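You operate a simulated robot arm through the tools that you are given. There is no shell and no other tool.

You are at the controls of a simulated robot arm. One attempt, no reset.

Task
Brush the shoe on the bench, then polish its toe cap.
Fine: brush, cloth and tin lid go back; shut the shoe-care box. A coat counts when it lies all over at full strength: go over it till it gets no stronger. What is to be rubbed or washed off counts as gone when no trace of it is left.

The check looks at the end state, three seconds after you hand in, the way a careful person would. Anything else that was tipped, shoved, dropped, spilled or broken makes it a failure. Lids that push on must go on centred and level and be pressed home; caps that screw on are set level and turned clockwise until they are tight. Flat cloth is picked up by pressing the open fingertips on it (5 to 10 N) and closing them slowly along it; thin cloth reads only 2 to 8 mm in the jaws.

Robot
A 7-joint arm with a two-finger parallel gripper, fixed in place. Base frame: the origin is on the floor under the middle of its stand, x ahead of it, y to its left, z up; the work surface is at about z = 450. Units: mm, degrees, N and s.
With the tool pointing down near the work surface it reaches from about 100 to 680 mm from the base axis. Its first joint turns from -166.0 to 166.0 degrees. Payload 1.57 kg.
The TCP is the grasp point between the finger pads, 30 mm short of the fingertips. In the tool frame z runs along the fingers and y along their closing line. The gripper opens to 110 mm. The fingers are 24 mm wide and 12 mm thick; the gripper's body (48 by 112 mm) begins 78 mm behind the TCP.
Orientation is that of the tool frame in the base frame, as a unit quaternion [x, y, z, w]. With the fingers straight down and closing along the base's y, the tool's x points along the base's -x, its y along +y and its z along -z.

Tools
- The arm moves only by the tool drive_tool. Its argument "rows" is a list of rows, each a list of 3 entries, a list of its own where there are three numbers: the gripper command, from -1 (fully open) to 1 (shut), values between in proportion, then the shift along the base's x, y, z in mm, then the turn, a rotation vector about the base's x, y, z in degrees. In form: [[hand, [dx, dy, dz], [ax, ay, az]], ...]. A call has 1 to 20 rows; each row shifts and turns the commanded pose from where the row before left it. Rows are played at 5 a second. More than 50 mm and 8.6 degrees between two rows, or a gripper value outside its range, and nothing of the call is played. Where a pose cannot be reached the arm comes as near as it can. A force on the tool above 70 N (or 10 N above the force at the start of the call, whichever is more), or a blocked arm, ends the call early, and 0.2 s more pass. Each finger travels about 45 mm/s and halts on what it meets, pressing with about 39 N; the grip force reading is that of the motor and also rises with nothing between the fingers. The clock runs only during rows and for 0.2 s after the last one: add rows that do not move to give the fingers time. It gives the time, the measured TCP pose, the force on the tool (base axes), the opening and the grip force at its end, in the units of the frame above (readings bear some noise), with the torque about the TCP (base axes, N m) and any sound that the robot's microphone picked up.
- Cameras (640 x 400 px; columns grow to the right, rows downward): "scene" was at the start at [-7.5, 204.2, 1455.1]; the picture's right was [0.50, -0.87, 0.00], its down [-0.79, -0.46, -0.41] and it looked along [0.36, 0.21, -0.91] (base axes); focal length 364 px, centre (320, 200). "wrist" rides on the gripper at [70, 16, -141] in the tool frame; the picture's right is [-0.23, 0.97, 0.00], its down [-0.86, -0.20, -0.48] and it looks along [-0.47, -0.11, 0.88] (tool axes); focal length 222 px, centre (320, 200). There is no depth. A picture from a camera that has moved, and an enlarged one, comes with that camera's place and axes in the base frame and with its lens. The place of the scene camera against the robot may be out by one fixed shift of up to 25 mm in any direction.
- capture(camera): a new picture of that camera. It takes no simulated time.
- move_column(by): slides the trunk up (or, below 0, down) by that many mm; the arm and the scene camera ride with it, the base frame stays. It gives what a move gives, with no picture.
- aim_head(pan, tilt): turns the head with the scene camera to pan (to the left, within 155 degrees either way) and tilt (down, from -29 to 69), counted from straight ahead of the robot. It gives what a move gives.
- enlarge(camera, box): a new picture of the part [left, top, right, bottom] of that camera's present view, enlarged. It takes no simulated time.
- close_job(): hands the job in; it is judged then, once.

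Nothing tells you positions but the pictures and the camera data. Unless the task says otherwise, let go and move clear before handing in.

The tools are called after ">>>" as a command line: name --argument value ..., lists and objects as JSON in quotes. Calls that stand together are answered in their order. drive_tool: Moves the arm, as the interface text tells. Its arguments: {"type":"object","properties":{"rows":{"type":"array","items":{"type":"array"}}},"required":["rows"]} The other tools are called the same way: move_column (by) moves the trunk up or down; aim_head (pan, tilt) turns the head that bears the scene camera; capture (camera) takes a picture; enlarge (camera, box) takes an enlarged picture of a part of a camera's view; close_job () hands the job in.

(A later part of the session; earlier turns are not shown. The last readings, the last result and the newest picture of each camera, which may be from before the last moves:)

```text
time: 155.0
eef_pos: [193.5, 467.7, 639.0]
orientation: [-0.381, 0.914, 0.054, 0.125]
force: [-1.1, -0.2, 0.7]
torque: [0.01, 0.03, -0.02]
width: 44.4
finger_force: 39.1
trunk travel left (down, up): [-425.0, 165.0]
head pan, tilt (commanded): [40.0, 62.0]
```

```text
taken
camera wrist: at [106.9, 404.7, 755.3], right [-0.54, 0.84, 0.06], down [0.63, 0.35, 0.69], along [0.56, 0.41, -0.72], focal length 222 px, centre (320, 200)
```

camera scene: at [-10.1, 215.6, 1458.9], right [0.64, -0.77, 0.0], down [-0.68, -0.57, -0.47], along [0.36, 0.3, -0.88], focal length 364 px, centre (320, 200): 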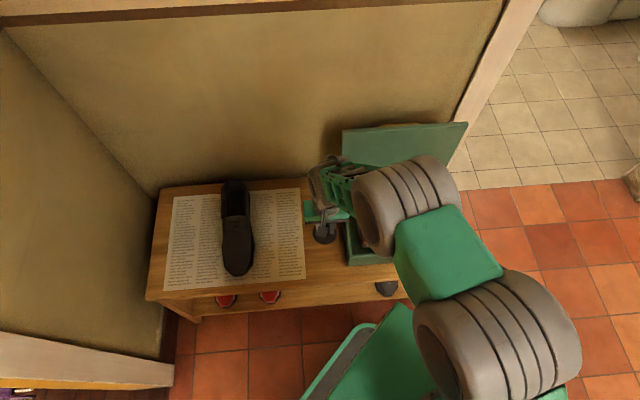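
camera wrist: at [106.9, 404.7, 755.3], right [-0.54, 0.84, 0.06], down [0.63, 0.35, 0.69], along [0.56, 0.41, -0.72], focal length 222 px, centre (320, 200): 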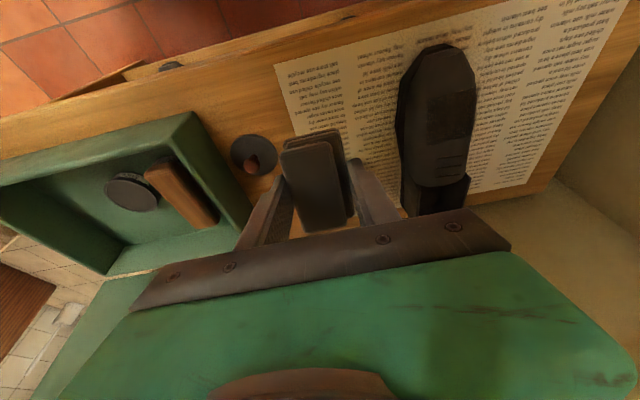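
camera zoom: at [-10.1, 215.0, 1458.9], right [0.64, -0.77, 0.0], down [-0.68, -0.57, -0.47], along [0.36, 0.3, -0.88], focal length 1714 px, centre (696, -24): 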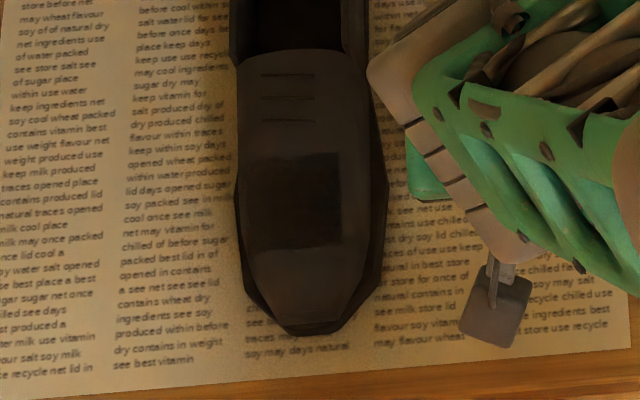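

A dark coat patch appeared, centred ~70 mm behind the toe tip – exactly where the mud was. I'll zoom in to see whether it's uniform and how far it extends.

>>> enlarge --camera "wrist" --box '[395, 40, 485, 150]'

>>> enlarge --camera "scene" --box '[220, 230, 260, 280]'

```text
3.64 times, centred on (440, 95) of wrist
camera zoom: at [106.9, 404.7, 755.3], right [-0.54, 0.84, 0.06], down [0.63, 0.35, 0.69], along [0.56, 0.41, -0.72], focal length 808 px, centre (-116, 582)
```

zoom: 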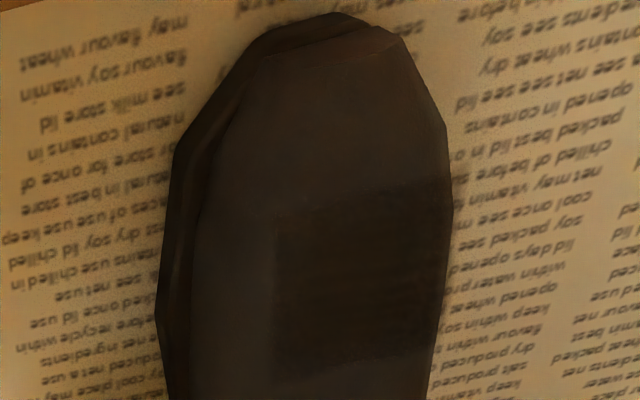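

```text
8.00 times, centred on (240, 255) of scene
camera zoom: at [-10.1, 215.0, 1458.9], right [0.64, -0.77, 0.0], down [-0.68, -0.57, -0.47], along [0.36, 0.3, -0.88], focal length 2913 px, centre (960, -240)
```

zoom: 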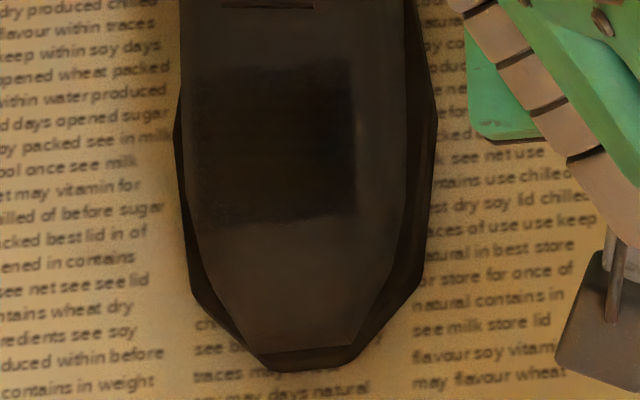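

The coat covers roughly where the pad actually pressed; the front of the toe and right side still look unpolished. I'll now work the front of the toe: further forward, a bit more tilt.

>>> drive_tool --rows '[[0.7, [-30, 25, 0], [1.77, -1.77, 0]], [0.7, [-30, 25, 0], [0, 0, 0]], [0.7, [-30, 25, -10], [0, 0, 0]], [0.7, [-28.5, 21.6, -25], [0, 0, 0]], [0.7, [0, 0, -30], [0, 0, 0]], [0.7, [0, 0, -20], [0, 0, 0]], [0.7, [0, 0, -8], [0, 0, 0]], [0.7, [0, 0, 0], [0, 0, 0]]]'

>>> enlarge --camera "wrist" --box '[220, 30, 420, 230]'

```text
time: 156.8
eef_pos: [73.8, 567.1, 544.7]
orientation: [-0.38, 0.911, 0.062, 0.146]
force: [-0.8, 0.7, -0.4]
torque: [-0.03, -0.02, -0.01]
width: 44.7
finger_force: 39.1
trunk travel left (down, up): [-425.0, 165.0]
head pan, tilt (commanded): [40.0, 62.0]
```

```text
2.00 times, centred on (320, 130) of wrist
camera zoom: at [-15.3, 500.0, 656.7], right [-0.54, 0.84, 0.07], down [0.61, 0.33, 0.72], along [0.58, 0.43, -0.69], focal length 444 px, centre (320, 340)
```

zoom: 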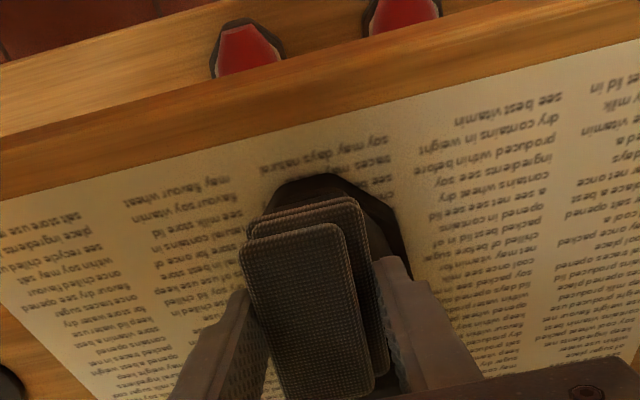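

>>> drive_tool --rows '[[0.7, [-2.5, 2.5, -3], [0, 0, 0]], [0.7, [0, 0, -3], [0, 0, 0]], [0.7, [0, 0, -3], [0, 0, 0]], [0.7, [0, 0, 0], [0, 0, 0]]]'

```text
time: 157.8
eef_pos: [72.2, 568.5, 537.1]
orientation: [-0.381, 0.911, 0.062, 0.146]
force: [0.0, -0.1, -0.8]
torque: [0.02, -0.01, -0.02]
width: 44.4
finger_force: 38.7
trunk travel left (down, up): [-425.0, 165.0]
head pan, tilt (commanded): [40.0, 62.0]
```

>>> drive_tool --rows '[[0.7, [0, 0, -2], [0, 0, 0]], [0.7, [0, 0, -2], [0, 0, 0]], [0.7, [0, 0, 0], [0, 0, 0]]]'

```text
time: 158.6
eef_pos: [70.6, 569.1, 535.6]
orientation: [-0.379, 0.911, 0.064, 0.147]
force: [1.1, -10.3, 29.8]
torque: [-0.63, 0.04, 0.03]
width: 44.5
finger_force: 38.7
trunk travel left (down, up): [-425.0, 165.0]
head pan, tilt (commanded): [40.0, 62.0]
```

Contact here is on the toe's front edge. I'll do a few test strokes to see whether the coat takes here.

>>> drive_tool --rows '[[0.7, [0, 0, 1], [-1.77, 1.77, 0]], [0.7, [5, -5, 0], [0, 0, 0]], [0.7, [-5, 5, 0], [0, 0, 0]], [0.7, [-5, 5, 0], [0, 0, 0]], [0.7, [5, -5, 0], [0, 0, 0]], [0.7, [5, 5, 1.8], [0, 0, 0]], [0.7, [5, 5, 1.8], [0, 0, 0]], [0.7, [-5, -5, -1.8], [0, 0, 0]], [0.7, [-5, -5, -1.8], [0, 0, 0]], [0.7, [5, -5, 0], [0, 0, 0]], [0.7, [-5, 5, 0], [0, 0, 0]], [0.7, [0, 0, 0], [0, 0, 0]]]'

>>> drive_tool --rows '[[0.7, [0, 0, 20], [0, 0, 0]], [0.7, [0, 0, 40], [0, 0, 0]], [0.7, [25, -20, 30], [0, 0, 0]], [0.7, [32, -27, 10], [0, 0, 0]], [0.7, [32, -27, 0], [0, 0, 0]], [0.7, [32, -27, 0], [0, 0, 0]], [0.7, [0, 0, 0], [0, 0, 0]]]'

>>> enlarge --camera "wrist" --box '[395, 40, 485, 150]'

>>> enlarge --camera "scene" --box '[215, 220, 265, 285]'

>>> capture --camera "wrist"

```text
time: 161.2
eef_pos: [71.6, 569.6, 533.3]
orientation: [-0.381, 0.914, 0.054, 0.125]
force: [0.4, -1.1, 4.3]
torque: [-0.07, -0.08, -0.04]
width: 44.7
finger_force: 39.3
trunk travel left (down, up): [-425.0, 165.0]
head pan, tilt (commanded): [40.0, 62.0]
```

```text
time: 162.8
eef_pos: [192.8, 466.8, 632.2]
orientation: [-0.381, 0.914, 0.053, 0.126]
force: [0.1, -0.4, 0.5]
torque: [-0.02, -0.01, 0.01]
width: 44.5
finger_force: 39.4
trunk travel left (down, up): [-425.0, 165.0]
head pan, tilt (commanded): [40.0, 62.0]
```

```text
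3.64 times, centred on (440, 95) of wrist
camera zoom: at [107.1, 403.7, 749.0], right [-0.54, 0.84, 0.06], down [0.63, 0.35, 0.69], along [0.56, 0.41, -0.72], focal length 808 px, centre (-116, 582)
```

zoom: 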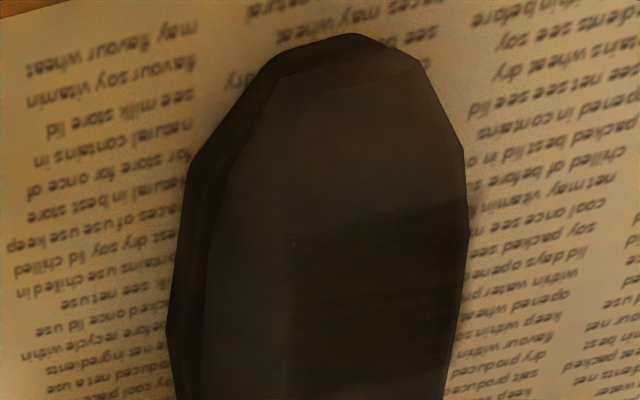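

```text
6.15 times, centred on (240, 252) of scene
camera zoom: at [-10.1, 214.9, 1458.9], right [0.64, -0.77, 0.0], down [-0.68, -0.57, -0.47], along [0.36, 0.3, -0.88], focal length 2241 px, centre (812, -123)
```

zoom: 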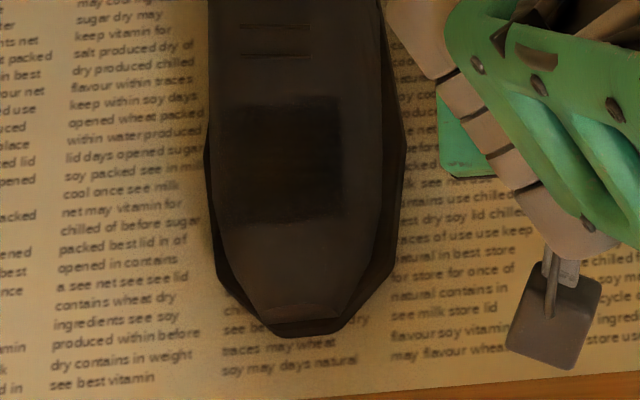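

```text
taken
camera wrist: at [107.1, 403.7, 749.0], right [-0.54, 0.84, 0.06], down [0.63, 0.35, 0.69], along [0.56, 0.41, -0.72], focal length 222 px, centre (320, 200)
```

wrist: 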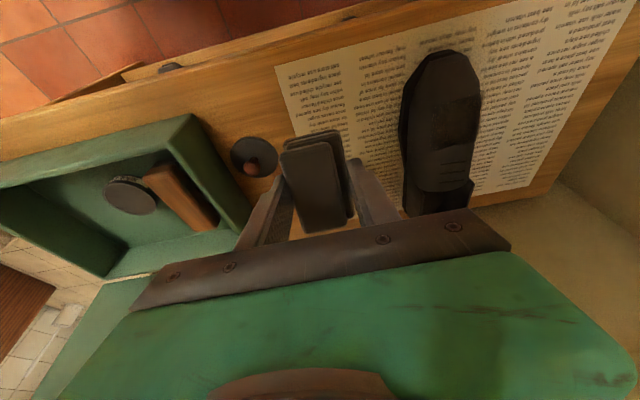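

The front didn't take a coat, so the polishable toe-cap area is that square (same extent as the mud had). I'll go over this area again with the pad centred on it until it gets no darker.

>>> drive_tool --rows '[[0.7, [-24, 32, 0], [0.7, -0.7, 0]], [0.7, [-24, 32, 0], [0, 0, 0]], [0.7, [-24, 32, 0], [0, 0, 0]], [0.7, [-23, 32.6, -15], [0, 0, 0]], [0.7, [0, 0, -30], [0, 0, 0]], [0.7, [0, 0, -25], [0, 0, 0]], [0.7, [0, 0, -10], [0, 0, 0]], [0.7, [0, 0, -4], [0, 0, 0]], [0.7, [0, 0, 0], [0, 0, 0]]]'

```text
time: 164.8
eef_pos: [96.7, 596.4, 549.6]
orientation: [-0.381, 0.913, 0.057, 0.134]
force: [-0.9, 0.2, -0.7]
torque: [-0.01, -0.03, -0.03]
width: 44.5
finger_force: 39.1
trunk travel left (down, up): [-425.0, 165.0]
head pan, tilt (commanded): [40.0, 62.0]
```

>>> drive_tool --rows '[[0.7, [0, 0, -2], [0, 0, 0]], [0.7, [0, 0, -2], [0, 0, 0]], [0.7, [0, 0, 0], [0, 0, 0]]]'

```text
time: 165.6
eef_pos: [97.9, 596.7, 544.6]
orientation: [-0.381, 0.913, 0.056, 0.133]
force: [0.5, 0.5, -0.7]
torque: [0.05, 0.02, 0.01]
width: 44.7
finger_force: 38.9
trunk travel left (down, up): [-425.0, 165.0]
head pan, tilt (commanded): [40.0, 62.0]
```

>>> drive_tool --rows '[[0.7, [0, 0, -2], [0, 0, 0]], [0.7, [0, 0, -1], [0, 0, 0]], [0.7, [0, 0, 0], [0, 0, 0]]]'

```text
time: 166.4
eef_pos: [97.3, 596.4, 543.2]
orientation: [-0.381, 0.913, 0.058, 0.132]
force: [-2.8, -3.1, 7.7]
torque: [-0.27, 0.26, -0.04]
width: 44.4
finger_force: 38.7
trunk travel left (down, up): [-425.0, 165.0]
head pan, tilt (commanded): [40.0, 62.0]
```

>>> drive_tool --rows '[[0.7, [0, 0, 2], [0, 0, 0]], [0.7, [4, 4, 1], [-2.12, 2.12, 0]], [0.7, [0, 0, -2], [0, 0, 0]], [0.7, [0, 0, 0], [0, 0, 0]]]'

```text
time: 167.4
eef_pos: [101.5, 601.0, 544.8]
orientation: [-0.382, 0.916, 0.048, 0.11]
force: [0.6, -3.0, 11.2]
torque: [0.31, -0.4, -0.1]
width: 44.4
finger_force: 38.9
trunk travel left (down, up): [-425.0, 165.0]
head pan, tilt (commanded): [40.0, 62.0]
```

>>> drive_tool --rows '[[0.7, [-3, -3, -1], [1.06, -1.06, 0]], [0.7, [0, 0, -0.5], [0, 0, 0]], [0.7, [0, 0, 0], [0, 0, 0]]]'

```text
time: 168.2
eef_pos: [97.6, 598.0, 542.6]
orientation: [-0.382, 0.914, 0.055, 0.122]
force: [0.0, 0.2, 12.7]
torque: [0.33, -0.28, 0.0]
width: 44.7
finger_force: 38.7
trunk travel left (down, up): [-425.0, 165.0]
head pan, tilt (commanded): [40.0, 62.0]
```

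Good contact (~13 N) over the coat area. Rubbing.

>>> drive_tool --rows '[[0.7, [-4, -4, -1.6], [0, 0, 0]], [0.7, [4, 4, 1.6], [0, 0, 0]], [0.7, [-4, -4, -1.6], [0, 0, 0]], [0.7, [4, 4, 1.6], [0, 0, 0]], [0.7, [4, -4, -0.3], [0, 0, 0]], [0.7, [4, -4, -0.5], [0, 0, 0]], [0.7, [-4, -4, -1.6], [0, 0, 0]], [0.7, [4, 4, 1.6], [0, 0, 0]], [0.7, [-4, 4, 0.5], [0, 0, 0]], [0.7, [-4, 4, 0.3], [0, 0, 0]], [0.7, [-4, 4, -0.3], [0, 0, 0]], [0.7, [-4, 4, -0.5], [0, 0, 0]], [0.7, [-4, -4, -1.6], [0, 0, 0]], [0.7, [4, 4, 1.6], [0, 0, 0]], [0.7, [4, -4, 0.5], [0, 0, 0]], [0.7, [4, -4, 0.3], [0, 0, 0]], [0.7, [0, 0, 0], [0, 0, 0]]]'

>>> drive_tool --rows '[[0.7, [0, 0, 20], [0, 0, 0]], [0.7, [0, 0, 40], [0, 0, 0]], [0.7, [22, -28, 25], [0, 0, 0]], [0.7, [24, -33, 5], [0, 0, 0]], [0.7, [24, -33, 0], [0, 0, 0]], [0.7, [24, -33, 0], [0, 0, 0]], [0.7, [0, 0, 0], [0, 0, 0]]]'

>>> enlarge --camera "wrist" --box '[395, 40, 485, 150]'

>>> enlarge --camera "scene" --box '[215, 220, 265, 285]'

>>> capture --camera "wrist"

```text
time: 171.8
eef_pos: [100.2, 598.2, 542.3]
orientation: [-0.382, 0.915, 0.053, 0.122]
force: [-3.3, 4.7, 6.8]
torque: [0.19, 0.15, -0.02]
width: 44.8
finger_force: 39.2
trunk travel left (down, up): [-425.0, 165.0]
head pan, tilt (commanded): [40.0, 62.0]
```

```text
time: 173.4
eef_pos: [192.0, 467.7, 632.3]
orientation: [-0.382, 0.915, 0.052, 0.122]
force: [-0.1, -0.3, 0.0]
torque: [0.0, 0.04, 0.01]
width: 44.8
finger_force: 38.5
trunk travel left (down, up): [-425.0, 165.0]
head pan, tilt (commanded): [40.0, 62.0]
```

```text
3.64 times, centred on (440, 95) of wrist
camera zoom: at [106.6, 406.0, 749.1], right [-0.54, 0.84, 0.06], down [0.64, 0.36, 0.69], along [0.55, 0.41, -0.73], focal length 808 px, centre (-116, 582)
```

zoom: 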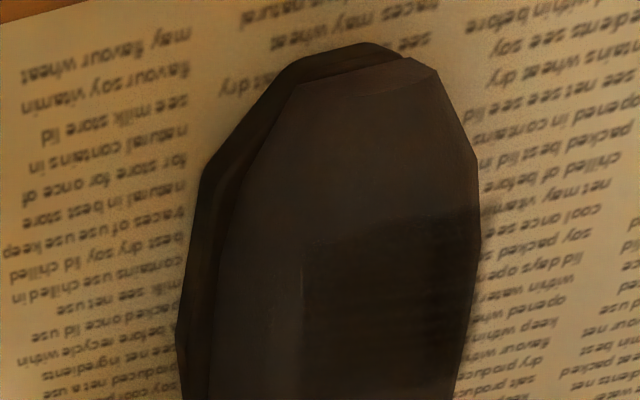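

```text
6.15 times, centred on (240, 252) of scene
camera zoom: at [-10.1, 214.8, 1458.9], right [0.64, -0.77, 0.0], down [-0.68, -0.57, -0.47], along [0.36, 0.3, -0.88], focal length 2241 px, centre (812, -123)
```

zoom: 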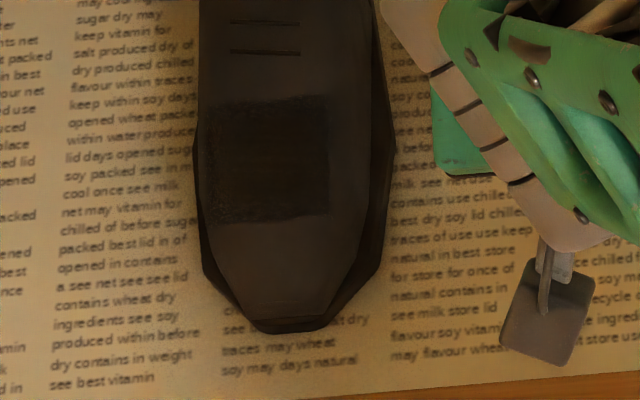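

```text
taken
camera wrist: at [106.6, 406.0, 749.1], right [-0.54, 0.84, 0.06], down [0.64, 0.36, 0.69], along [0.55, 0.41, -0.73], focal length 222 px, centre (320, 200)
```

wrist: 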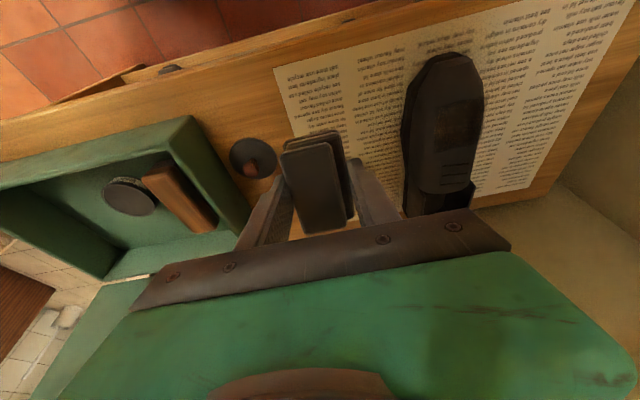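

The coat area keeps the same outline relative to the shoe, so it is a fixed region. Zooming in to judge evenness.

>>> enlarge --camera "scene" --box '[222, 230, 256, 264]'

>>> enlarge --camera "wrist" --box '[420, 85, 490, 155]'

```text
11.76 times, centred on (239, 247) of scene
camera zoom: at [-10.1, 214.8, 1458.9], right [0.64, -0.77, 0.0], down [-0.68, -0.57, -0.47], along [0.36, 0.3, -0.88], focal length 4284 px, centre (1273, -353)
```

zoom: 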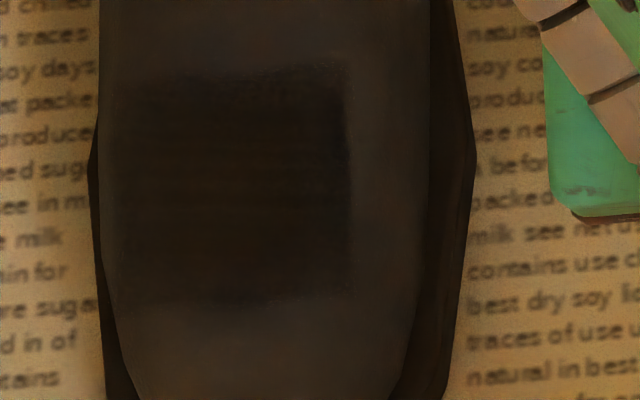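

```text
5.71 times, centred on (455, 120) of wrist
camera zoom: at [106.6, 406.0, 749.1], right [-0.54, 0.84, 0.06], down [0.64, 0.36, 0.69], along [0.55, 0.41, -0.73], focal length 1269 px, centre (-451, 657)
```

zoom: 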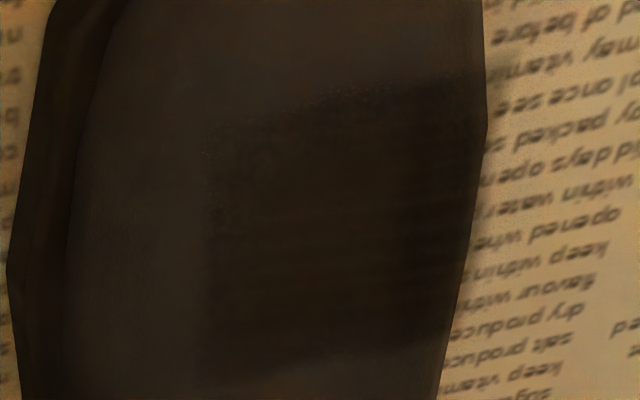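

Coat is present over the whole square but I'm not sure it is at full strength. I'll do more strokes, now one-directional (toward toe and right, lifting on return) so that the shoe drifts back rather than further away.

>>> drive_tool --rows '[[0.7, [-24, 36, 0], [0, 0, 0]], [0.7, [-24, 36, 0], [0, 0, 0]], [0.7, [-24, 36, 0], [0, 0, 0]], [0.7, [-25, 36.5, -15], [0, 0, 0]], [0.7, [0, 0, -30], [0, 0, 0]], [0.7, [0, 0, -25], [0, 0, 0]], [0.7, [0, 0, -6], [0, 0, 0]], [0.7, [0, 0, -4], [0, 0, 0]], [0.7, [0, 0, 0], [0, 0, 0]]]'

```text
time: 175.4
eef_pos: [94.1, 614.0, 553.3]
orientation: [-0.382, 0.915, 0.051, 0.122]
force: [0.4, -0.2, -0.9]
torque: [0.0, -0.04, -0.02]
width: 44.6
finger_force: 38.7
trunk travel left (down, up): [-425.0, 165.0]
head pan, tilt (commanded): [40.0, 62.0]
```

>>> drive_tool --rows '[[0.7, [0, 0, -3], [0, 0, 0]], [0.7, [0, 0, -2], [0, 0, 0]], [0.7, [0, 0, -1], [0, 0, 0]], [0.7, [0, 0, 0], [0, 0, 0]]]'

```text
time: 176.4
eef_pos: [94.5, 614.1, 546.7]
orientation: [-0.382, 0.915, 0.052, 0.122]
force: [-0.2, 0.2, 0.2]
torque: [0.03, 0.0, -0.02]
width: 44.6
finger_force: 39.0
trunk travel left (down, up): [-425.0, 165.0]
head pan, tilt (commanded): [40.0, 62.0]
```

>>> drive_tool --rows '[[0.7, [0, 0, -2], [0, 0, 0]], [0.7, [0, 0, 0], [0, 0, 0]]]'

```text
time: 177.0
eef_pos: [94.8, 613.7, 545.3]
orientation: [-0.382, 0.915, 0.052, 0.122]
force: [-1.9, -3.8, 5.3]
torque: [-0.06, -0.11, -0.04]
width: 44.4
finger_force: 39.1
trunk travel left (down, up): [-425.0, 165.0]
head pan, tilt (commanded): [40.0, 62.0]
```

>>> drive_tool --rows '[[0.7, [-0.7, -5, -2.1], [0, 0, 0]], [0.7, [-0.7, -5, -1.1], [0, 0, 0]], [0.7, [-0.7, -5, -1.1], [0, 0, 0]], [0.7, [-0.7, -5, -1.1], [0, 0, 0]], [0.7, [0, 0, 10], [0, 0, 0]], [0.7, [2.8, 20, 4.4], [0, 0, 0]], [0.7, [0, 0, -9], [0, 0, 0]], [0.7, [-0.7, -5, -1.1], [0, 0, 0]], [0.7, [-0.7, -5, -1.1], [0, 0, 0]], [0.7, [-0.7, -5, -1.1], [0, 0, 0]], [0.7, [-0.7, -5, -1.1], [0, 0, 0]], [0.7, [0, 0, 0], [0, 0, 0]]]'

```text
time: 179.6
eef_pos: [91.3, 595.3, 540.8]
orientation: [-0.381, 0.915, 0.052, 0.122]
force: [-2.0, 4.5, 9.4]
torque: [0.27, 0.02, 0.03]
width: 44.6
finger_force: 38.9
trunk travel left (down, up): [-425.0, 165.0]
head pan, tilt (commanded): [40.0, 62.0]
```

>>> drive_tool --rows '[[0.7, [0, 0, 10], [0, 0, 0]], [0.7, [2.8, 20, 4.4], [0, 0, 0]], [0.7, [0, 0, -10], [0, 0, 0]], [0.7, [-0.7, -5, -1.1], [0, 0, 0]], [0.7, [-0.7, -5, -1.1], [0, 0, 0]], [0.7, [-0.7, -5, -1.1], [0, 0, 0]], [0.7, [-0.7, -5, -1.1], [0, 0, 0]], [0.7, [0, 0, 10], [0, 0, 0]], [0.7, [2.8, 20, 4.4], [0, 0, 0]], [0.7, [0, 0, -10], [0, 0, 0]], [0.7, [-0.7, -5, -1.1], [0, 0, 0]], [0.7, [-0.7, -5, -1.1], [0, 0, 0]], [0.7, [-0.7, -5, -1.1], [0, 0, 0]], [0.7, [-0.7, -5, -1.1], [0, 0, 0]], [0.7, [0, 0, 0], [0, 0, 0]]]'

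>>> drive_tool --rows '[[0.7, [0, 0, 20], [0, 0, 0]], [0.7, [0, 0, 40], [0, 0, 0]], [0.7, [22, -27, 30], [0, 0, 0]], [0.7, [26, -33, 2], [0, 0, 0]], [0.7, [26, -33, 0], [0, 0, 0]], [0.7, [26, -33, 0], [0, 0, 0]], [0.7, [0, 0, 0], [0, 0, 0]]]'

>>> enlarge --camera "scene" --box '[215, 220, 265, 285]'

>>> enlarge --camera "scene" --box '[222, 230, 256, 264]'

>>> enlarge --camera "wrist" --box '[395, 40, 485, 150]'

```text
time: 182.8
eef_pos: [91.4, 595.3, 541.6]
orientation: [-0.382, 0.915, 0.054, 0.122]
force: [-0.9, 7.2, 17.8]
torque: [0.34, 0.0, 0.02]
width: 44.5
finger_force: 39.2
trunk travel left (down, up): [-425.0, 165.0]
head pan, tilt (commanded): [40.0, 62.0]
```

```text
time: 184.4
eef_pos: [192.2, 467.3, 633.1]
orientation: [-0.382, 0.914, 0.052, 0.122]
force: [0.7, 0.2, -0.4]
torque: [-0.03, 0.0, -0.01]
width: 44.3
finger_force: 39.2
trunk travel left (down, up): [-425.0, 165.0]
head pan, tilt (commanded): [40.0, 62.0]
```

```text
6.15 times, centred on (240, 252) of scene
camera zoom: at [-10.1, 214.8, 1458.9], right [0.64, -0.77, 0.0], down [-0.68, -0.57, -0.47], along [0.36, 0.3, -0.88], focal length 2241 px, centre (812, -123)
```

zoom: 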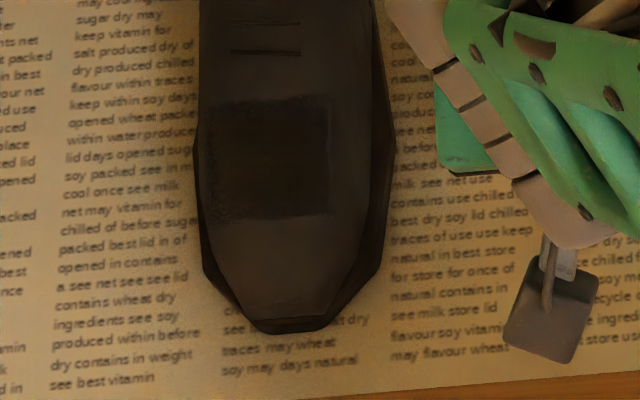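

```text
11.76 times, centred on (239, 247) of scene
camera zoom: at [-10.1, 214.8, 1458.9], right [0.64, -0.77, 0.0], down [-0.68, -0.57, -0.47], along [0.36, 0.3, -0.88], focal length 4284 px, centre (1273, -353)
```

zoom: 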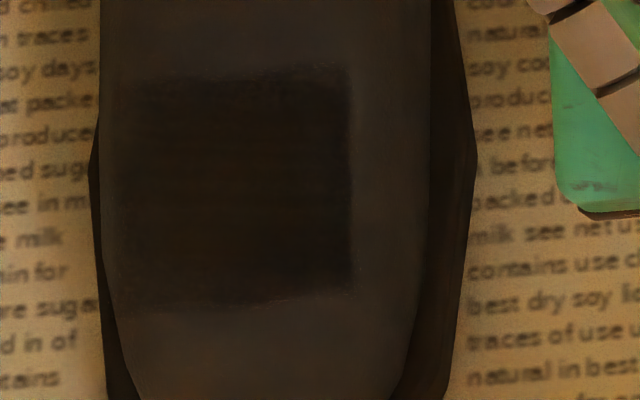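

```text
3.64 times, centred on (440, 95) of wrist
camera zoom: at [107.8, 405.4, 750.0], right [-0.54, 0.84, 0.06], down [0.64, 0.36, 0.69], along [0.55, 0.41, -0.73], focal length 808 px, centre (-116, 582)
```

zoom: 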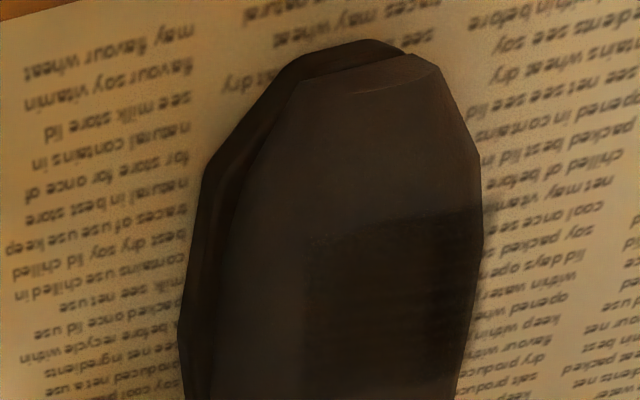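

The outline is unchanged and contrast improved slightly. Let me check the pad's load visually.

>>> enlarge --camera "wrist" --box '[250, 110, 390, 240]'

>>> capture --camera "wrist"

```text
3.08 times, centred on (320, 175) of wrist
camera zoom: at [107.8, 405.4, 750.0], right [-0.54, 0.84, 0.06], down [0.64, 0.36, 0.69], along [0.55, 0.41, -0.73], focal length 684 px, centre (320, 277)
```

zoom: 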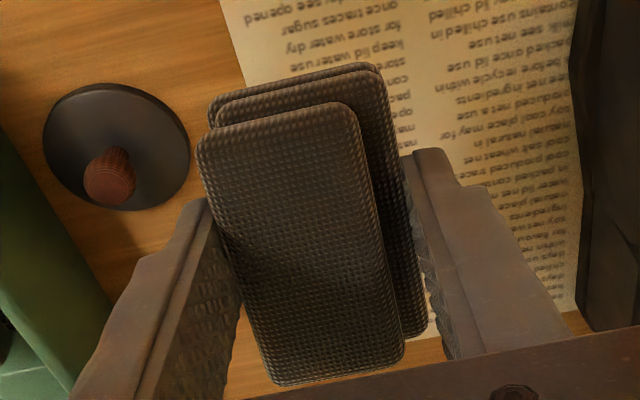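

```text
taken
camera wrist: at [107.8, 405.4, 750.0], right [-0.54, 0.84, 0.06], down [0.64, 0.36, 0.69], along [0.55, 0.41, -0.73], focal length 222 px, centre (320, 200)
```

wrist: 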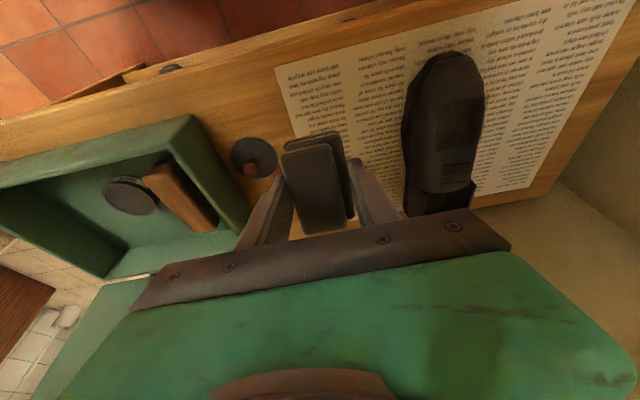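

The pad is still dark (loaded). I'll continue with strokes slightly rolled to the left shoulder, then to the right, so the edges of the area get full contact too.

>>> drive_tool --rows '[[0.7, [-26.8, 37.7, 0], [-2.83, -2.83, 0]], [0.7, [-26.8, 37.7, 0], [-2.83, -2.83, 0]], [0.7, [-26.8, 37.7, 0], [0, 0, 0]], [0.7, [-26.9, 37.6, -15], [0, 0, 0]], [0.7, [0, 0, -30], [0, 0, 0]], [0.7, [0, 0, -25], [0, 0, 0]], [0.7, [0, 0, -8], [0, 0, 0]], [0.7, [0, 0, -5], [0, 0, 0]], [0.7, [0, 0, 0], [0, 0, 0]]]'

```text
time: 186.4
eef_pos: [85.3, 619.2, 548.7]
orientation: [-0.388, 0.91, -0.012, 0.148]
force: [-0.5, -0.4, -1.3]
torque: [-0.01, -0.02, -0.01]
width: 44.6
finger_force: 38.7
trunk travel left (down, up): [-425.0, 165.0]
head pan, tilt (commanded): [40.0, 62.0]
```

>>> drive_tool --rows '[[0.7, [0, 0, -2], [0, 0, 0]], [0.7, [0, 0, -2], [0, 0, 0]], [0.7, [0, 0, -1], [0, 0, 0]], [0.7, [0, 0, 0], [0, 0, 0]]]'

```text
time: 187.4
eef_pos: [85.8, 619.6, 542.7]
orientation: [-0.39, 0.909, -0.013, 0.148]
force: [-0.7, 0.0, -0.3]
torque: [0.03, -0.02, -0.02]
width: 44.6
finger_force: 38.7
trunk travel left (down, up): [-425.0, 165.0]
head pan, tilt (commanded): [40.0, 62.0]
```

>>> drive_tool --rows '[[0.7, [0, 0, -2], [0, 0, 0]], [0.7, [0, 0, -1], [0, 0, 0]], [0.7, [0, 0, 0], [0, 0, 0]]]'

```text
time: 188.2
eef_pos: [84.6, 618.6, 543.2]
orientation: [-0.389, 0.909, -0.011, 0.148]
force: [-2.3, -1.9, 14.3]
torque: [-0.48, 0.24, -0.09]
width: 44.3
finger_force: 39.4
trunk travel left (down, up): [-425.0, 165.0]
head pan, tilt (commanded): [40.0, 62.0]
```

>>> drive_tool --rows '[[0.7, [0, 0, 0], [-1.41, 1.41, 0]], [0.7, [-3.5, -3.5, -1.4], [0, 0, 0]], [0.7, [-3.5, -3.5, -1.4], [0, 0, 0]], [0.7, [-3.5, -3.5, -1.4], [0, 0, 0]], [0.7, [0, 0, 10], [0, 0, 0]], [0.7, [10.5, 10.5, 4.2], [0, 0, 0]], [0.7, [0, 0, -10], [0, 0, 0]], [0.7, [-3.5, -3.5, -1.4], [0, 0, 0]], [0.7, [-3.5, -3.5, -1.4], [0, 0, 0]], [0.7, [-3.5, -3.5, -1.4], [0, 0, 0]], [0.7, [0, 0, 0], [0, 0, 0]]]'

```text
time: 190.6
eef_pos: [73.4, 610.7, 540.0]
orientation: [-0.391, 0.91, -0.016, 0.133]
force: [-1.1, 9.1, 20.0]
torque: [0.74, -0.88, 0.45]
width: 44.8
finger_force: 38.9
trunk travel left (down, up): [-425.0, 165.0]
head pan, tilt (commanded): [40.0, 62.0]
```

>>> drive_tool --rows '[[0.7, [0, 0, 10], [0, 0, 0]], [0.7, [10.5, 10.5, 4.2], [0, 0, 0]], [0.7, [0, 0, -9.5], [0, 0, 0]], [0.7, [-3.5, -3.5, -1.4], [0, 0, 0]], [0.7, [-3.5, -3.5, -1.4], [0, 0, 0]], [0.7, [-3.5, -3.5, -1.4], [0, 0, 0]], [0.7, [0, 0, 10], [0, 0, 0]], [0.7, [10.5, 10.5, 4.2], [0, 0, 0]], [0.7, [0, 0, -9.5], [0, 0, 0]], [0.7, [-3.5, -3.5, -1.4], [0, 0, 0]], [0.7, [-3.5, -3.5, -1.4], [0, 0, 0]], [0.7, [-3.5, -3.5, -1.4], [0, 0, 0]], [0.7, [0, 0, 10], [0, 0, 0]], [0.7, [12, 0, 5], [2.83, 2.83, 0]], [0.7, [12, 0, 0], [2.83, 2.83, 0]], [0.7, [0, 0, 0], [0, 0, 0]]]'

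```text
time: 194.0
eef_pos: [99.6, 606.7, 551.6]
orientation: [-0.385, 0.916, 0.046, 0.105]
force: [-0.9, -0.4, 0.1]
torque: [-0.01, 0.03, 0.0]
width: 44.7
finger_force: 39.5
trunk travel left (down, up): [-425.0, 165.0]
head pan, tilt (commanded): [40.0, 62.0]
```

Now rolling to the right shoulder.

>>> drive_tool --rows '[[0.7, [5, -5, 0], [2.83, 2.83, 0]], [0.7, [5, -5, 0], [2.83, 2.83, 0]], [0.7, [0, 0, -4], [0, 0, 0]], [0.7, [0, 0, -3], [0, 0, 0]], [0.7, [0, 0, 0], [0, 0, 0]]]'

```text
time: 195.2
eef_pos: [109.3, 597.6, 544.8]
orientation: [-0.375, 0.917, 0.11, 0.079]
force: [0.6, -0.8, 1.0]
torque: [-0.02, -0.03, 0.02]
width: 44.6
finger_force: 38.9
trunk travel left (down, up): [-425.0, 165.0]
head pan, tilt (commanded): [40.0, 62.0]
```

>>> drive_tool --rows '[[0.7, [0, 0, -1.5], [0, 0, 0]], [0.7, [0, 0, -1], [0, 0, 0]], [0.7, [0, 0, 0], [0, 0, 0]]]'

```text
time: 196.0
eef_pos: [108.5, 597.6, 544.7]
orientation: [-0.375, 0.917, 0.111, 0.079]
force: [0.5, -3.8, 6.2]
torque: [0.11, -0.28, -0.13]
width: 44.6
finger_force: 38.9
trunk travel left (down, up): [-425.0, 165.0]
head pan, tilt (commanded): [40.0, 62.0]
```

>>> drive_tool --rows '[[0.7, [-3.5, -3.5, -2.2], [0, 0, 0]], [0.7, [-3.5, -3.5, -1.4], [0, 0, 0]], [0.7, [-3.5, -3.5, -1.4], [0, 0, 0]], [0.7, [0, 0, 10], [0, 0, 0]], [0.7, [10.5, 10.5, 4.2], [0, 0, 0]], [0.7, [0, 0, -9.5], [0, 0, 0]], [0.7, [-3.5, -3.5, -1.4], [0, 0, 0]], [0.7, [-3.5, -3.5, -1.4], [0, 0, 0]], [0.7, [-3.5, -3.5, -1.4], [0, 0, 0]], [0.7, [0, 0, 10], [0, 0, 0]], [0.7, [10.5, 10.5, 4.2], [0, 0, 0]], [0.7, [0, 0, -9.5], [0, 0, 0]], [0.7, [-3.5, -3.5, -1.4], [0, 0, 0]], [0.7, [-3.5, -3.5, -1.4], [0, 0, 0]], [0.7, [-3.5, -3.5, -1.4], [0, 0, 0]], [0.7, [0, 0, 0], [0, 0, 0]]]'

```text
time: 199.4
eef_pos: [99.6, 589.7, 538.9]
orientation: [-0.376, 0.916, 0.111, 0.08]
force: [4.5, 4.8, 15.1]
torque: [0.31, -0.35, 0.0]
width: 44.6
finger_force: 39.2
trunk travel left (down, up): [-425.0, 165.0]
head pan, tilt (commanded): [40.0, 62.0]
```

Good contact (15 N). Two more passes here, then back to the centre and view.

>>> drive_tool --rows '[[0.7, [0, 0, 10], [0, 0, 0]], [0.7, [10.5, 10.5, 4.2], [0, 0, 0]], [0.7, [0, 0, -9.5], [0, 0, 0]], [0.7, [-3.5, -3.5, -1.4], [0, 0, 0]], [0.7, [-3.5, -3.5, -1.4], [0, 0, 0]], [0.7, [-3.5, -3.5, -1.4], [0, 0, 0]], [0.7, [0, 0, 12], [-2.83, -2.83, 0]], [0.7, [3, 17, 6], [-2.83, -2.83, 0]], [0.7, [0, 0, -10], [0, 0, 0]], [0.7, [0, 0, 0], [0, 0, 0]]]'

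```text
time: 201.6
eef_pos: [102.2, 604.8, 546.2]
orientation: [-0.384, 0.916, 0.045, 0.106]
force: [0.0, -0.4, -0.2]
torque: [0.0, -0.02, 0.0]
width: 44.7
finger_force: 39.4
trunk travel left (down, up): [-425.0, 165.0]
head pan, tilt (commanded): [40.0, 62.0]
```

>>> drive_tool --rows '[[0.7, [-2, 2, -1.5], [0.7, -0.7, 0]], [0.7, [0, 0, -1.5], [0, 0, 0]], [0.7, [0, 0, 0], [0, 0, 0]]]'

```text
time: 202.4
eef_pos: [98.5, 607.7, 543.3]
orientation: [-0.384, 0.915, 0.048, 0.114]
force: [0.3, -3.3, 4.6]
torque: [-0.26, 0.05, 0.03]
width: 44.7
finger_force: 39.5
trunk travel left (down, up): [-425.0, 165.0]
head pan, tilt (commanded): [40.0, 62.0]
```

>>> drive_tool --rows '[[0.7, [-3.5, -3.5, -2.6], [0, 0, 0]], [0.7, [-3.5, -3.5, -1.5], [0, 0, 0]], [0.7, [-3.5, -3.5, -1.5], [0, 0, 0]], [0.7, [0, 0, 10], [0, 0, 0]], [0.7, [10.5, 10.5, 4.5], [0, 0, 0]], [0.7, [0, 0, -9.5], [0, 0, 0]], [0.7, [-3.5, -3.5, -1.5], [0, 0, 0]], [0.7, [-3.5, -3.5, -1.5], [0, 0, 0]], [0.7, [-3.5, -3.5, -1.5], [0, 0, 0]], [0.7, [0, 0, 10], [0, 0, 0]], [0.7, [10.5, 10.5, 4.5], [0, 0, 0]], [0.7, [0, 0, -9.5], [0, 0, 0]], [0.7, [-3.5, -3.5, -1.5], [0, 0, 0]], [0.7, [-3.5, -3.5, -1.5], [0, 0, 0]], [0.7, [-3.5, -3.5, -1.5], [0, 0, 0]], [0.7, [0, 0, 0], [0, 0, 0]]]'

>>> drive_tool --rows '[[0.7, [0, 0, 20], [0, 0, 0]], [0.7, [0, 0, 40], [0, 0, 0]], [0.7, [24, -30, 32], [0, 0, 0]], [0.7, [26, -33, 4], [0, 0, 0]], [0.7, [26, -33, 0], [0, 0, 0]], [0.7, [26, -33, 0], [0, 0, 0]], [0.7, [0, 0, 0], [0, 0, 0]]]'

>>> enlarge --camera "scene" --box '[215, 220, 265, 285]'

>>> enlarge --camera "scene" --box '[222, 230, 256, 264]'

>>> enlarge --camera "wrist" --box '[395, 40, 485, 150]'

```text
time: 205.8
eef_pos: [88.4, 599.9, 539.8]
orientation: [-0.384, 0.915, 0.05, 0.115]
force: [4.1, 3.2, 12.9]
torque: [-0.09, 0.04, -0.02]
width: 44.6
finger_force: 38.7
trunk travel left (down, up): [-425.0, 165.0]
head pan, tilt (commanded): [40.0, 62.0]
```

```text
time: 207.4
eef_pos: [188.9, 468.9, 638.1]
orientation: [-0.383, 0.915, 0.05, 0.114]
force: [0.4, -0.5, 0.2]
torque: [0.01, 0.01, 0.03]
width: 44.5
finger_force: 39.2
trunk travel left (down, up): [-425.0, 165.0]
head pan, tilt (commanded): [40.0, 62.0]
```

```text
6.15 times, centred on (240, 252) of scene
camera zoom: at [-10.1, 214.9, 1458.9], right [0.64, -0.77, 0.0], down [-0.68, -0.57, -0.47], along [0.36, 0.3, -0.88], focal length 2241 px, centre (812, -123)
```

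zoom: 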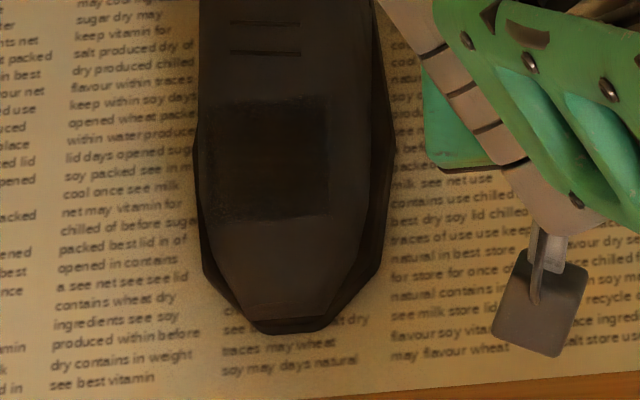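

```text
11.76 times, centred on (239, 247) of scene
camera zoom: at [-10.1, 214.9, 1458.9], right [0.64, -0.77, 0.0], down [-0.68, -0.57, -0.47], along [0.36, 0.3, -0.88], focal length 4284 px, centre (1273, -353)
```

zoom: 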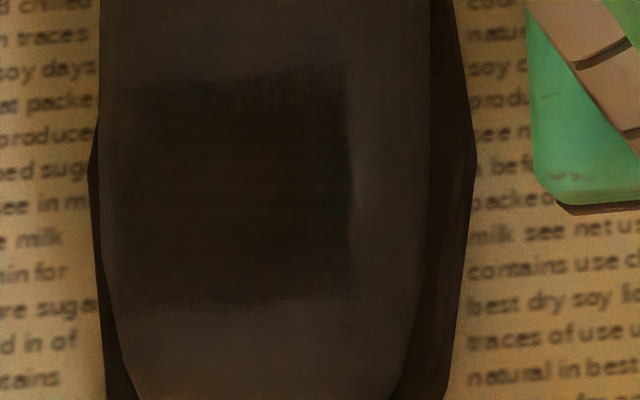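

```text
3.64 times, centred on (440, 95) of wrist
camera zoom: at [105.9, 407.6, 756.6], right [-0.54, 0.84, 0.06], down [0.64, 0.37, 0.67], along [0.54, 0.4, -0.74], focal length 808 px, centre (-116, 582)
```

zoom: 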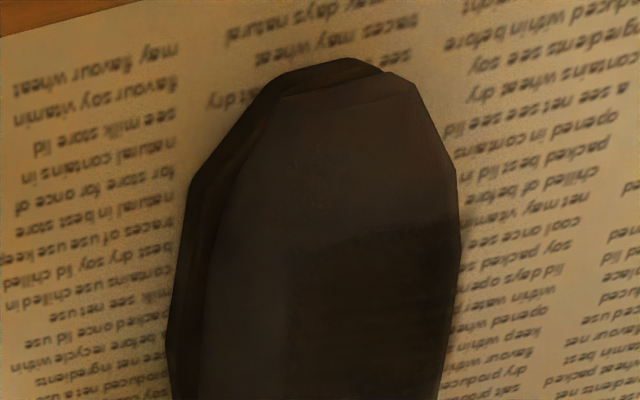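

No visible change from the previous pass, which suggests saturation. I'll magnify the area strongly to judge uniformity at its edges and corners.

>>> enlarge --camera "scene" --box '[230, 235, 254, 259]'

>>> enlarge --camera "scene" --box '[228, 234, 242, 246]'

>>> enlarge --camera "scene" --box '[228, 246, 242, 258]'

```text
16.00 times, centred on (242, 247) of scene
camera zoom: at [-10.1, 214.9, 1458.9], right [0.64, -0.77, 0.0], down [-0.68, -0.57, -0.47], along [0.36, 0.3, -0.88], focal length 5826 px, centre (1568, -552)
```

zoom: 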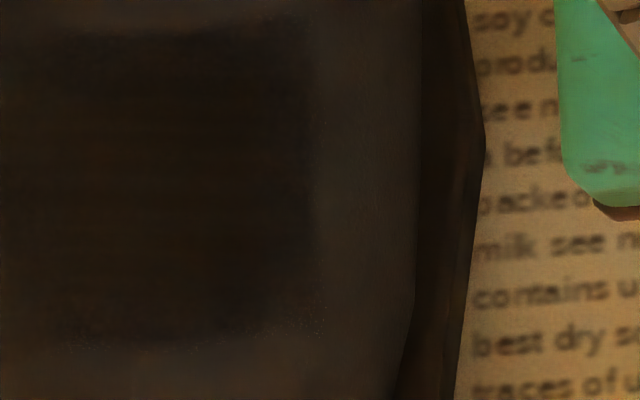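

```text
16.00 times, centred on (235, 240) of scene
camera zoom: at [-10.1, 214.9, 1458.9], right [0.64, -0.77, 0.0], down [-0.68, -0.57, -0.47], along [0.36, 0.3, -0.88], focal length 5826 px, centre (1680, -440)
```

zoom: 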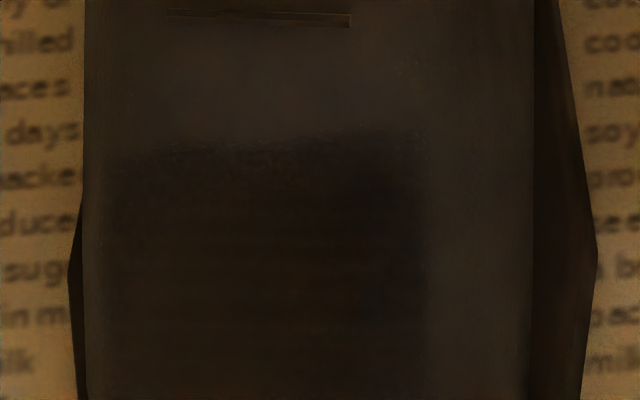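

```text
16.00 times, centred on (235, 252) of scene
camera zoom: at [-10.1, 214.9, 1458.9], right [0.64, -0.77, 0.0], down [-0.68, -0.57, -0.47], along [0.36, 0.3, -0.88], focal length 5826 px, centre (1680, -632)
```

zoom: 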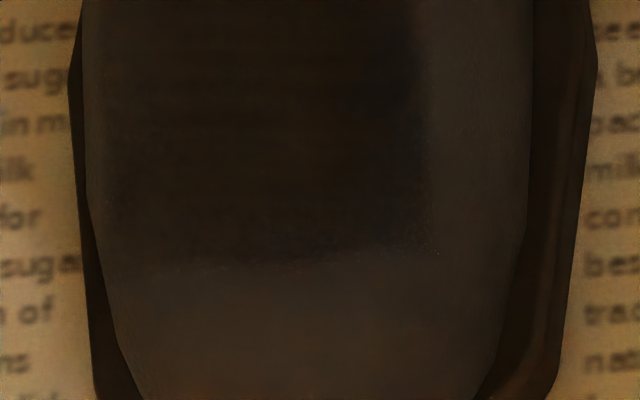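

The coat looks uniform in outline, but the left/right edges curve away ~5 mm. For certainty I'll rub the left edge with a stronger roll (16°), then the right edge likewise.

>>> drive_tool --rows '[[0.7, [-28.9, 40.1, 0], [-5.66, -5.66, 0]], [0.7, [-28.9, 40.1, 0], [-5.66, -5.66, 0]], [0.7, [-28.8, 40.1, 0], [0, 0, 0]], [0.7, [-28.8, 40.1, -10], [0, 0, 0]], [0.7, [0, 0, -35], [0, 0, 0]], [0.7, [0, 0, -30], [0, 0, 0]], [0.7, [0, 0, -10], [0, 0, 0]], [0.7, [0, 0, -5], [0, 0, 0]], [0.7, [0, 0, 0], [0, 0, 0]]]'

```text
refused: row 4 steps farther than a row can; nothing moved
```

>>> drive_tool --rows '[[0.7, [-28.9, 40, 0], [-5.66, -5.66, 0]], [0.7, [-28.9, 40, 0], [-5.66, -5.66, 0]], [0.7, [-28.8, 40, 0], [0, 0, 0]], [0.7, [-28.8, 40, 0], [0, 0, 0]], [0.7, [0, 0, -40], [0, 0, 0]], [0.7, [0, 0, -35], [0, 0, 0]], [0.7, [0, 0, -10], [0, 0, 0]], [0.7, [0, 0, -5], [0, 0, 0]], [0.7, [0, 0, 0], [0, 0, 0]]]'

```text
time: 209.4
eef_pos: [72.0, 618.1, 549.8]
orientation: [-0.397, 0.9, -0.079, 0.164]
force: [-0.2, -0.3, -0.5]
torque: [0.0, 0.01, 0.04]
width: 44.7
finger_force: 39.0
out of reach, approached as far as the arm can: row 6
trunk travel left (down, up): [-425.0, 165.0]
head pan, tilt (commanded): [40.0, 62.0]
```

That pose is at the reach limit. I'll back the command off a little (−2, −12) and lower from there.

>>> drive_tool --rows '[[0.7, [-2, -12, 0], [0, 0, 0]], [0.7, [0, 0, -2], [0, 0, 0]], [0.7, [0, 0, -2], [0, 0, 0]], [0.7, [0, 0, 0], [0, 0, 0]]]'

```text
time: 210.4
eef_pos: [70.4, 605.9, 546.1]
orientation: [-0.396, 0.9, -0.078, 0.165]
force: [0.1, -0.6, -1.5]
torque: [-0.04, 0.02, -0.01]
width: 44.4
finger_force: 38.6
trunk travel left (down, up): [-425.0, 165.0]
head pan, tilt (commanded): [40.0, 62.0]
```

>>> drive_tool --rows '[[0.7, [1, 9, 0], [0, 0, 0]], [0.7, [0, 0, -3], [0, 0, 0]], [0.7, [0, 0, -2], [0, 0, 0]], [0.7, [0, 0, 0], [0, 0, 0]]]'

```text
time: 211.4
eef_pos: [69.8, 614.7, 540.0]
orientation: [-0.397, 0.899, -0.079, 0.164]
force: [0.5, 0.3, 0.1]
torque: [0.01, 0.0, -0.04]
width: 44.9
finger_force: 39.3
trunk travel left (down, up): [-425.0, 165.0]
head pan, tilt (commanded): [40.0, 62.0]
```

>>> drive_tool --rows '[[0.7, [0, 0, -2], [0, 0, 0]], [0.7, [0, 0, -2], [0, 0, 0]], [0.7, [0, 0, 0], [0, 0, 0]]]'

```text
time: 212.2
eef_pos: [69.0, 613.8, 538.9]
orientation: [-0.396, 0.9, -0.077, 0.164]
force: [1.4, 1.1, 10.1]
torque: [0.21, -0.11, -0.01]
width: 44.8
finger_force: 38.6
trunk travel left (down, up): [-425.0, 165.0]
head pan, tilt (commanded): [40.0, 62.0]
```

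>>> drive_tool --rows '[[0.7, [0, 0, 1], [2.83, 2.83, 0]], [0.7, [0, 0, -1], [0, 0, 0]], [0.7, [0, 0, 0], [0, 0, 0]]]'

```text
time: 213.0
eef_pos: [69.6, 616.0, 537.6]
orientation: [-0.394, 0.905, -0.046, 0.152]
force: [2.4, -0.3, 7.8]
torque: [0.1, -0.14, -0.02]
width: 44.9
finger_force: 38.7
trunk travel left (down, up): [-425.0, 165.0]
head pan, tilt (commanded): [40.0, 62.0]
```

>>> drive_tool --rows '[[0.7, [-3, -3, -1.8], [0, 0, 0]], [0.7, [-3.5, -3.5, -1.4], [0, 0, 0]], [0.7, [-3.5, -3.5, -1.4], [0, 0, 0]], [0.7, [0, 0, 10], [0, 0, 0]], [0.7, [10, 10, 4.2], [0, 0, 0]], [0.7, [0, 0, -9.6], [0, 0, 0]], [0.7, [-3, -3, -1.4], [0, 0, 0]], [0.7, [-3.5, -3.5, -1.4], [0, 0, 0]], [0.7, [-3.5, -3.5, -1.4], [0, 0, 0]], [0.7, [0, 0, 10], [1.41, 1.41, 0]], [0.7, [10, 10, 4.2], [0, 0, 0]], [0.7, [0, 0, -9.6], [0, 0, 0]], [0.7, [-3, -3, -1.4], [0, 0, 0]], [0.7, [-3.5, -3.5, -1.4], [0, 0, 0]], [0.7, [-3.5, -3.5, -1.4], [0, 0, 0]], [0.7, [0, 0, 0], [0, 0, 0]]]'

```text
time: 216.4
eef_pos: [60.4, 605.6, 535.6]
orientation: [-0.394, 0.907, -0.03, 0.145]
force: [-1.5, 1.2, 4.6]
torque: [-0.1, 0.05, -0.02]
width: 44.4
finger_force: 39.1
trunk travel left (down, up): [-425.0, 165.0]
head pan, tilt (commanded): [40.0, 62.0]
```

Left edge done. Now the right edge with opposite roll.

>>> drive_tool --rows '[[0.7, [0, 0, 20], [0, 0, 0]], [0.7, [18, -6, 5], [5.2, 5.2, 0]], [0.7, [18, -6, 0], [5.2, 5.2, 0]], [0.7, [19.6, -6.7, 0], [5.2, 5.2, 0]], [0.7, [0, 0, -8], [0, 0, 0]], [0.7, [0, 0, -4], [0, 0, 0]], [0.7, [0, 0, 0], [0, 0, 0]]]'

```text
time: 218.0
eef_pos: [115.6, 586.4, 547.8]
orientation: [-0.37, 0.915, 0.145, 0.074]
force: [-0.4, -0.7, 0.0]
torque: [-0.01, 0.04, 0.01]
width: 44.5
finger_force: 39.1
trunk travel left (down, up): [-425.0, 165.0]
head pan, tilt (commanded): [40.0, 62.0]
```

>>> drive_tool --rows '[[0.7, [0, 0, -3], [0, 0, 0]], [0.7, [0, 0, -2], [0, 0, 0]], [0.7, [0, 0, -1.5], [0, 0, 0]], [0.7, [0, 0, 0], [0, 0, 0]]]'

```text
time: 219.0
eef_pos: [116.6, 586.3, 541.1]
orientation: [-0.37, 0.915, 0.146, 0.074]
force: [0.3, -7.2, 18.3]
torque: [-0.62, 0.21, 0.1]
width: 44.6
finger_force: 38.6
trunk travel left (down, up): [-425.0, 165.0]
head pan, tilt (commanded): [40.0, 62.0]
```

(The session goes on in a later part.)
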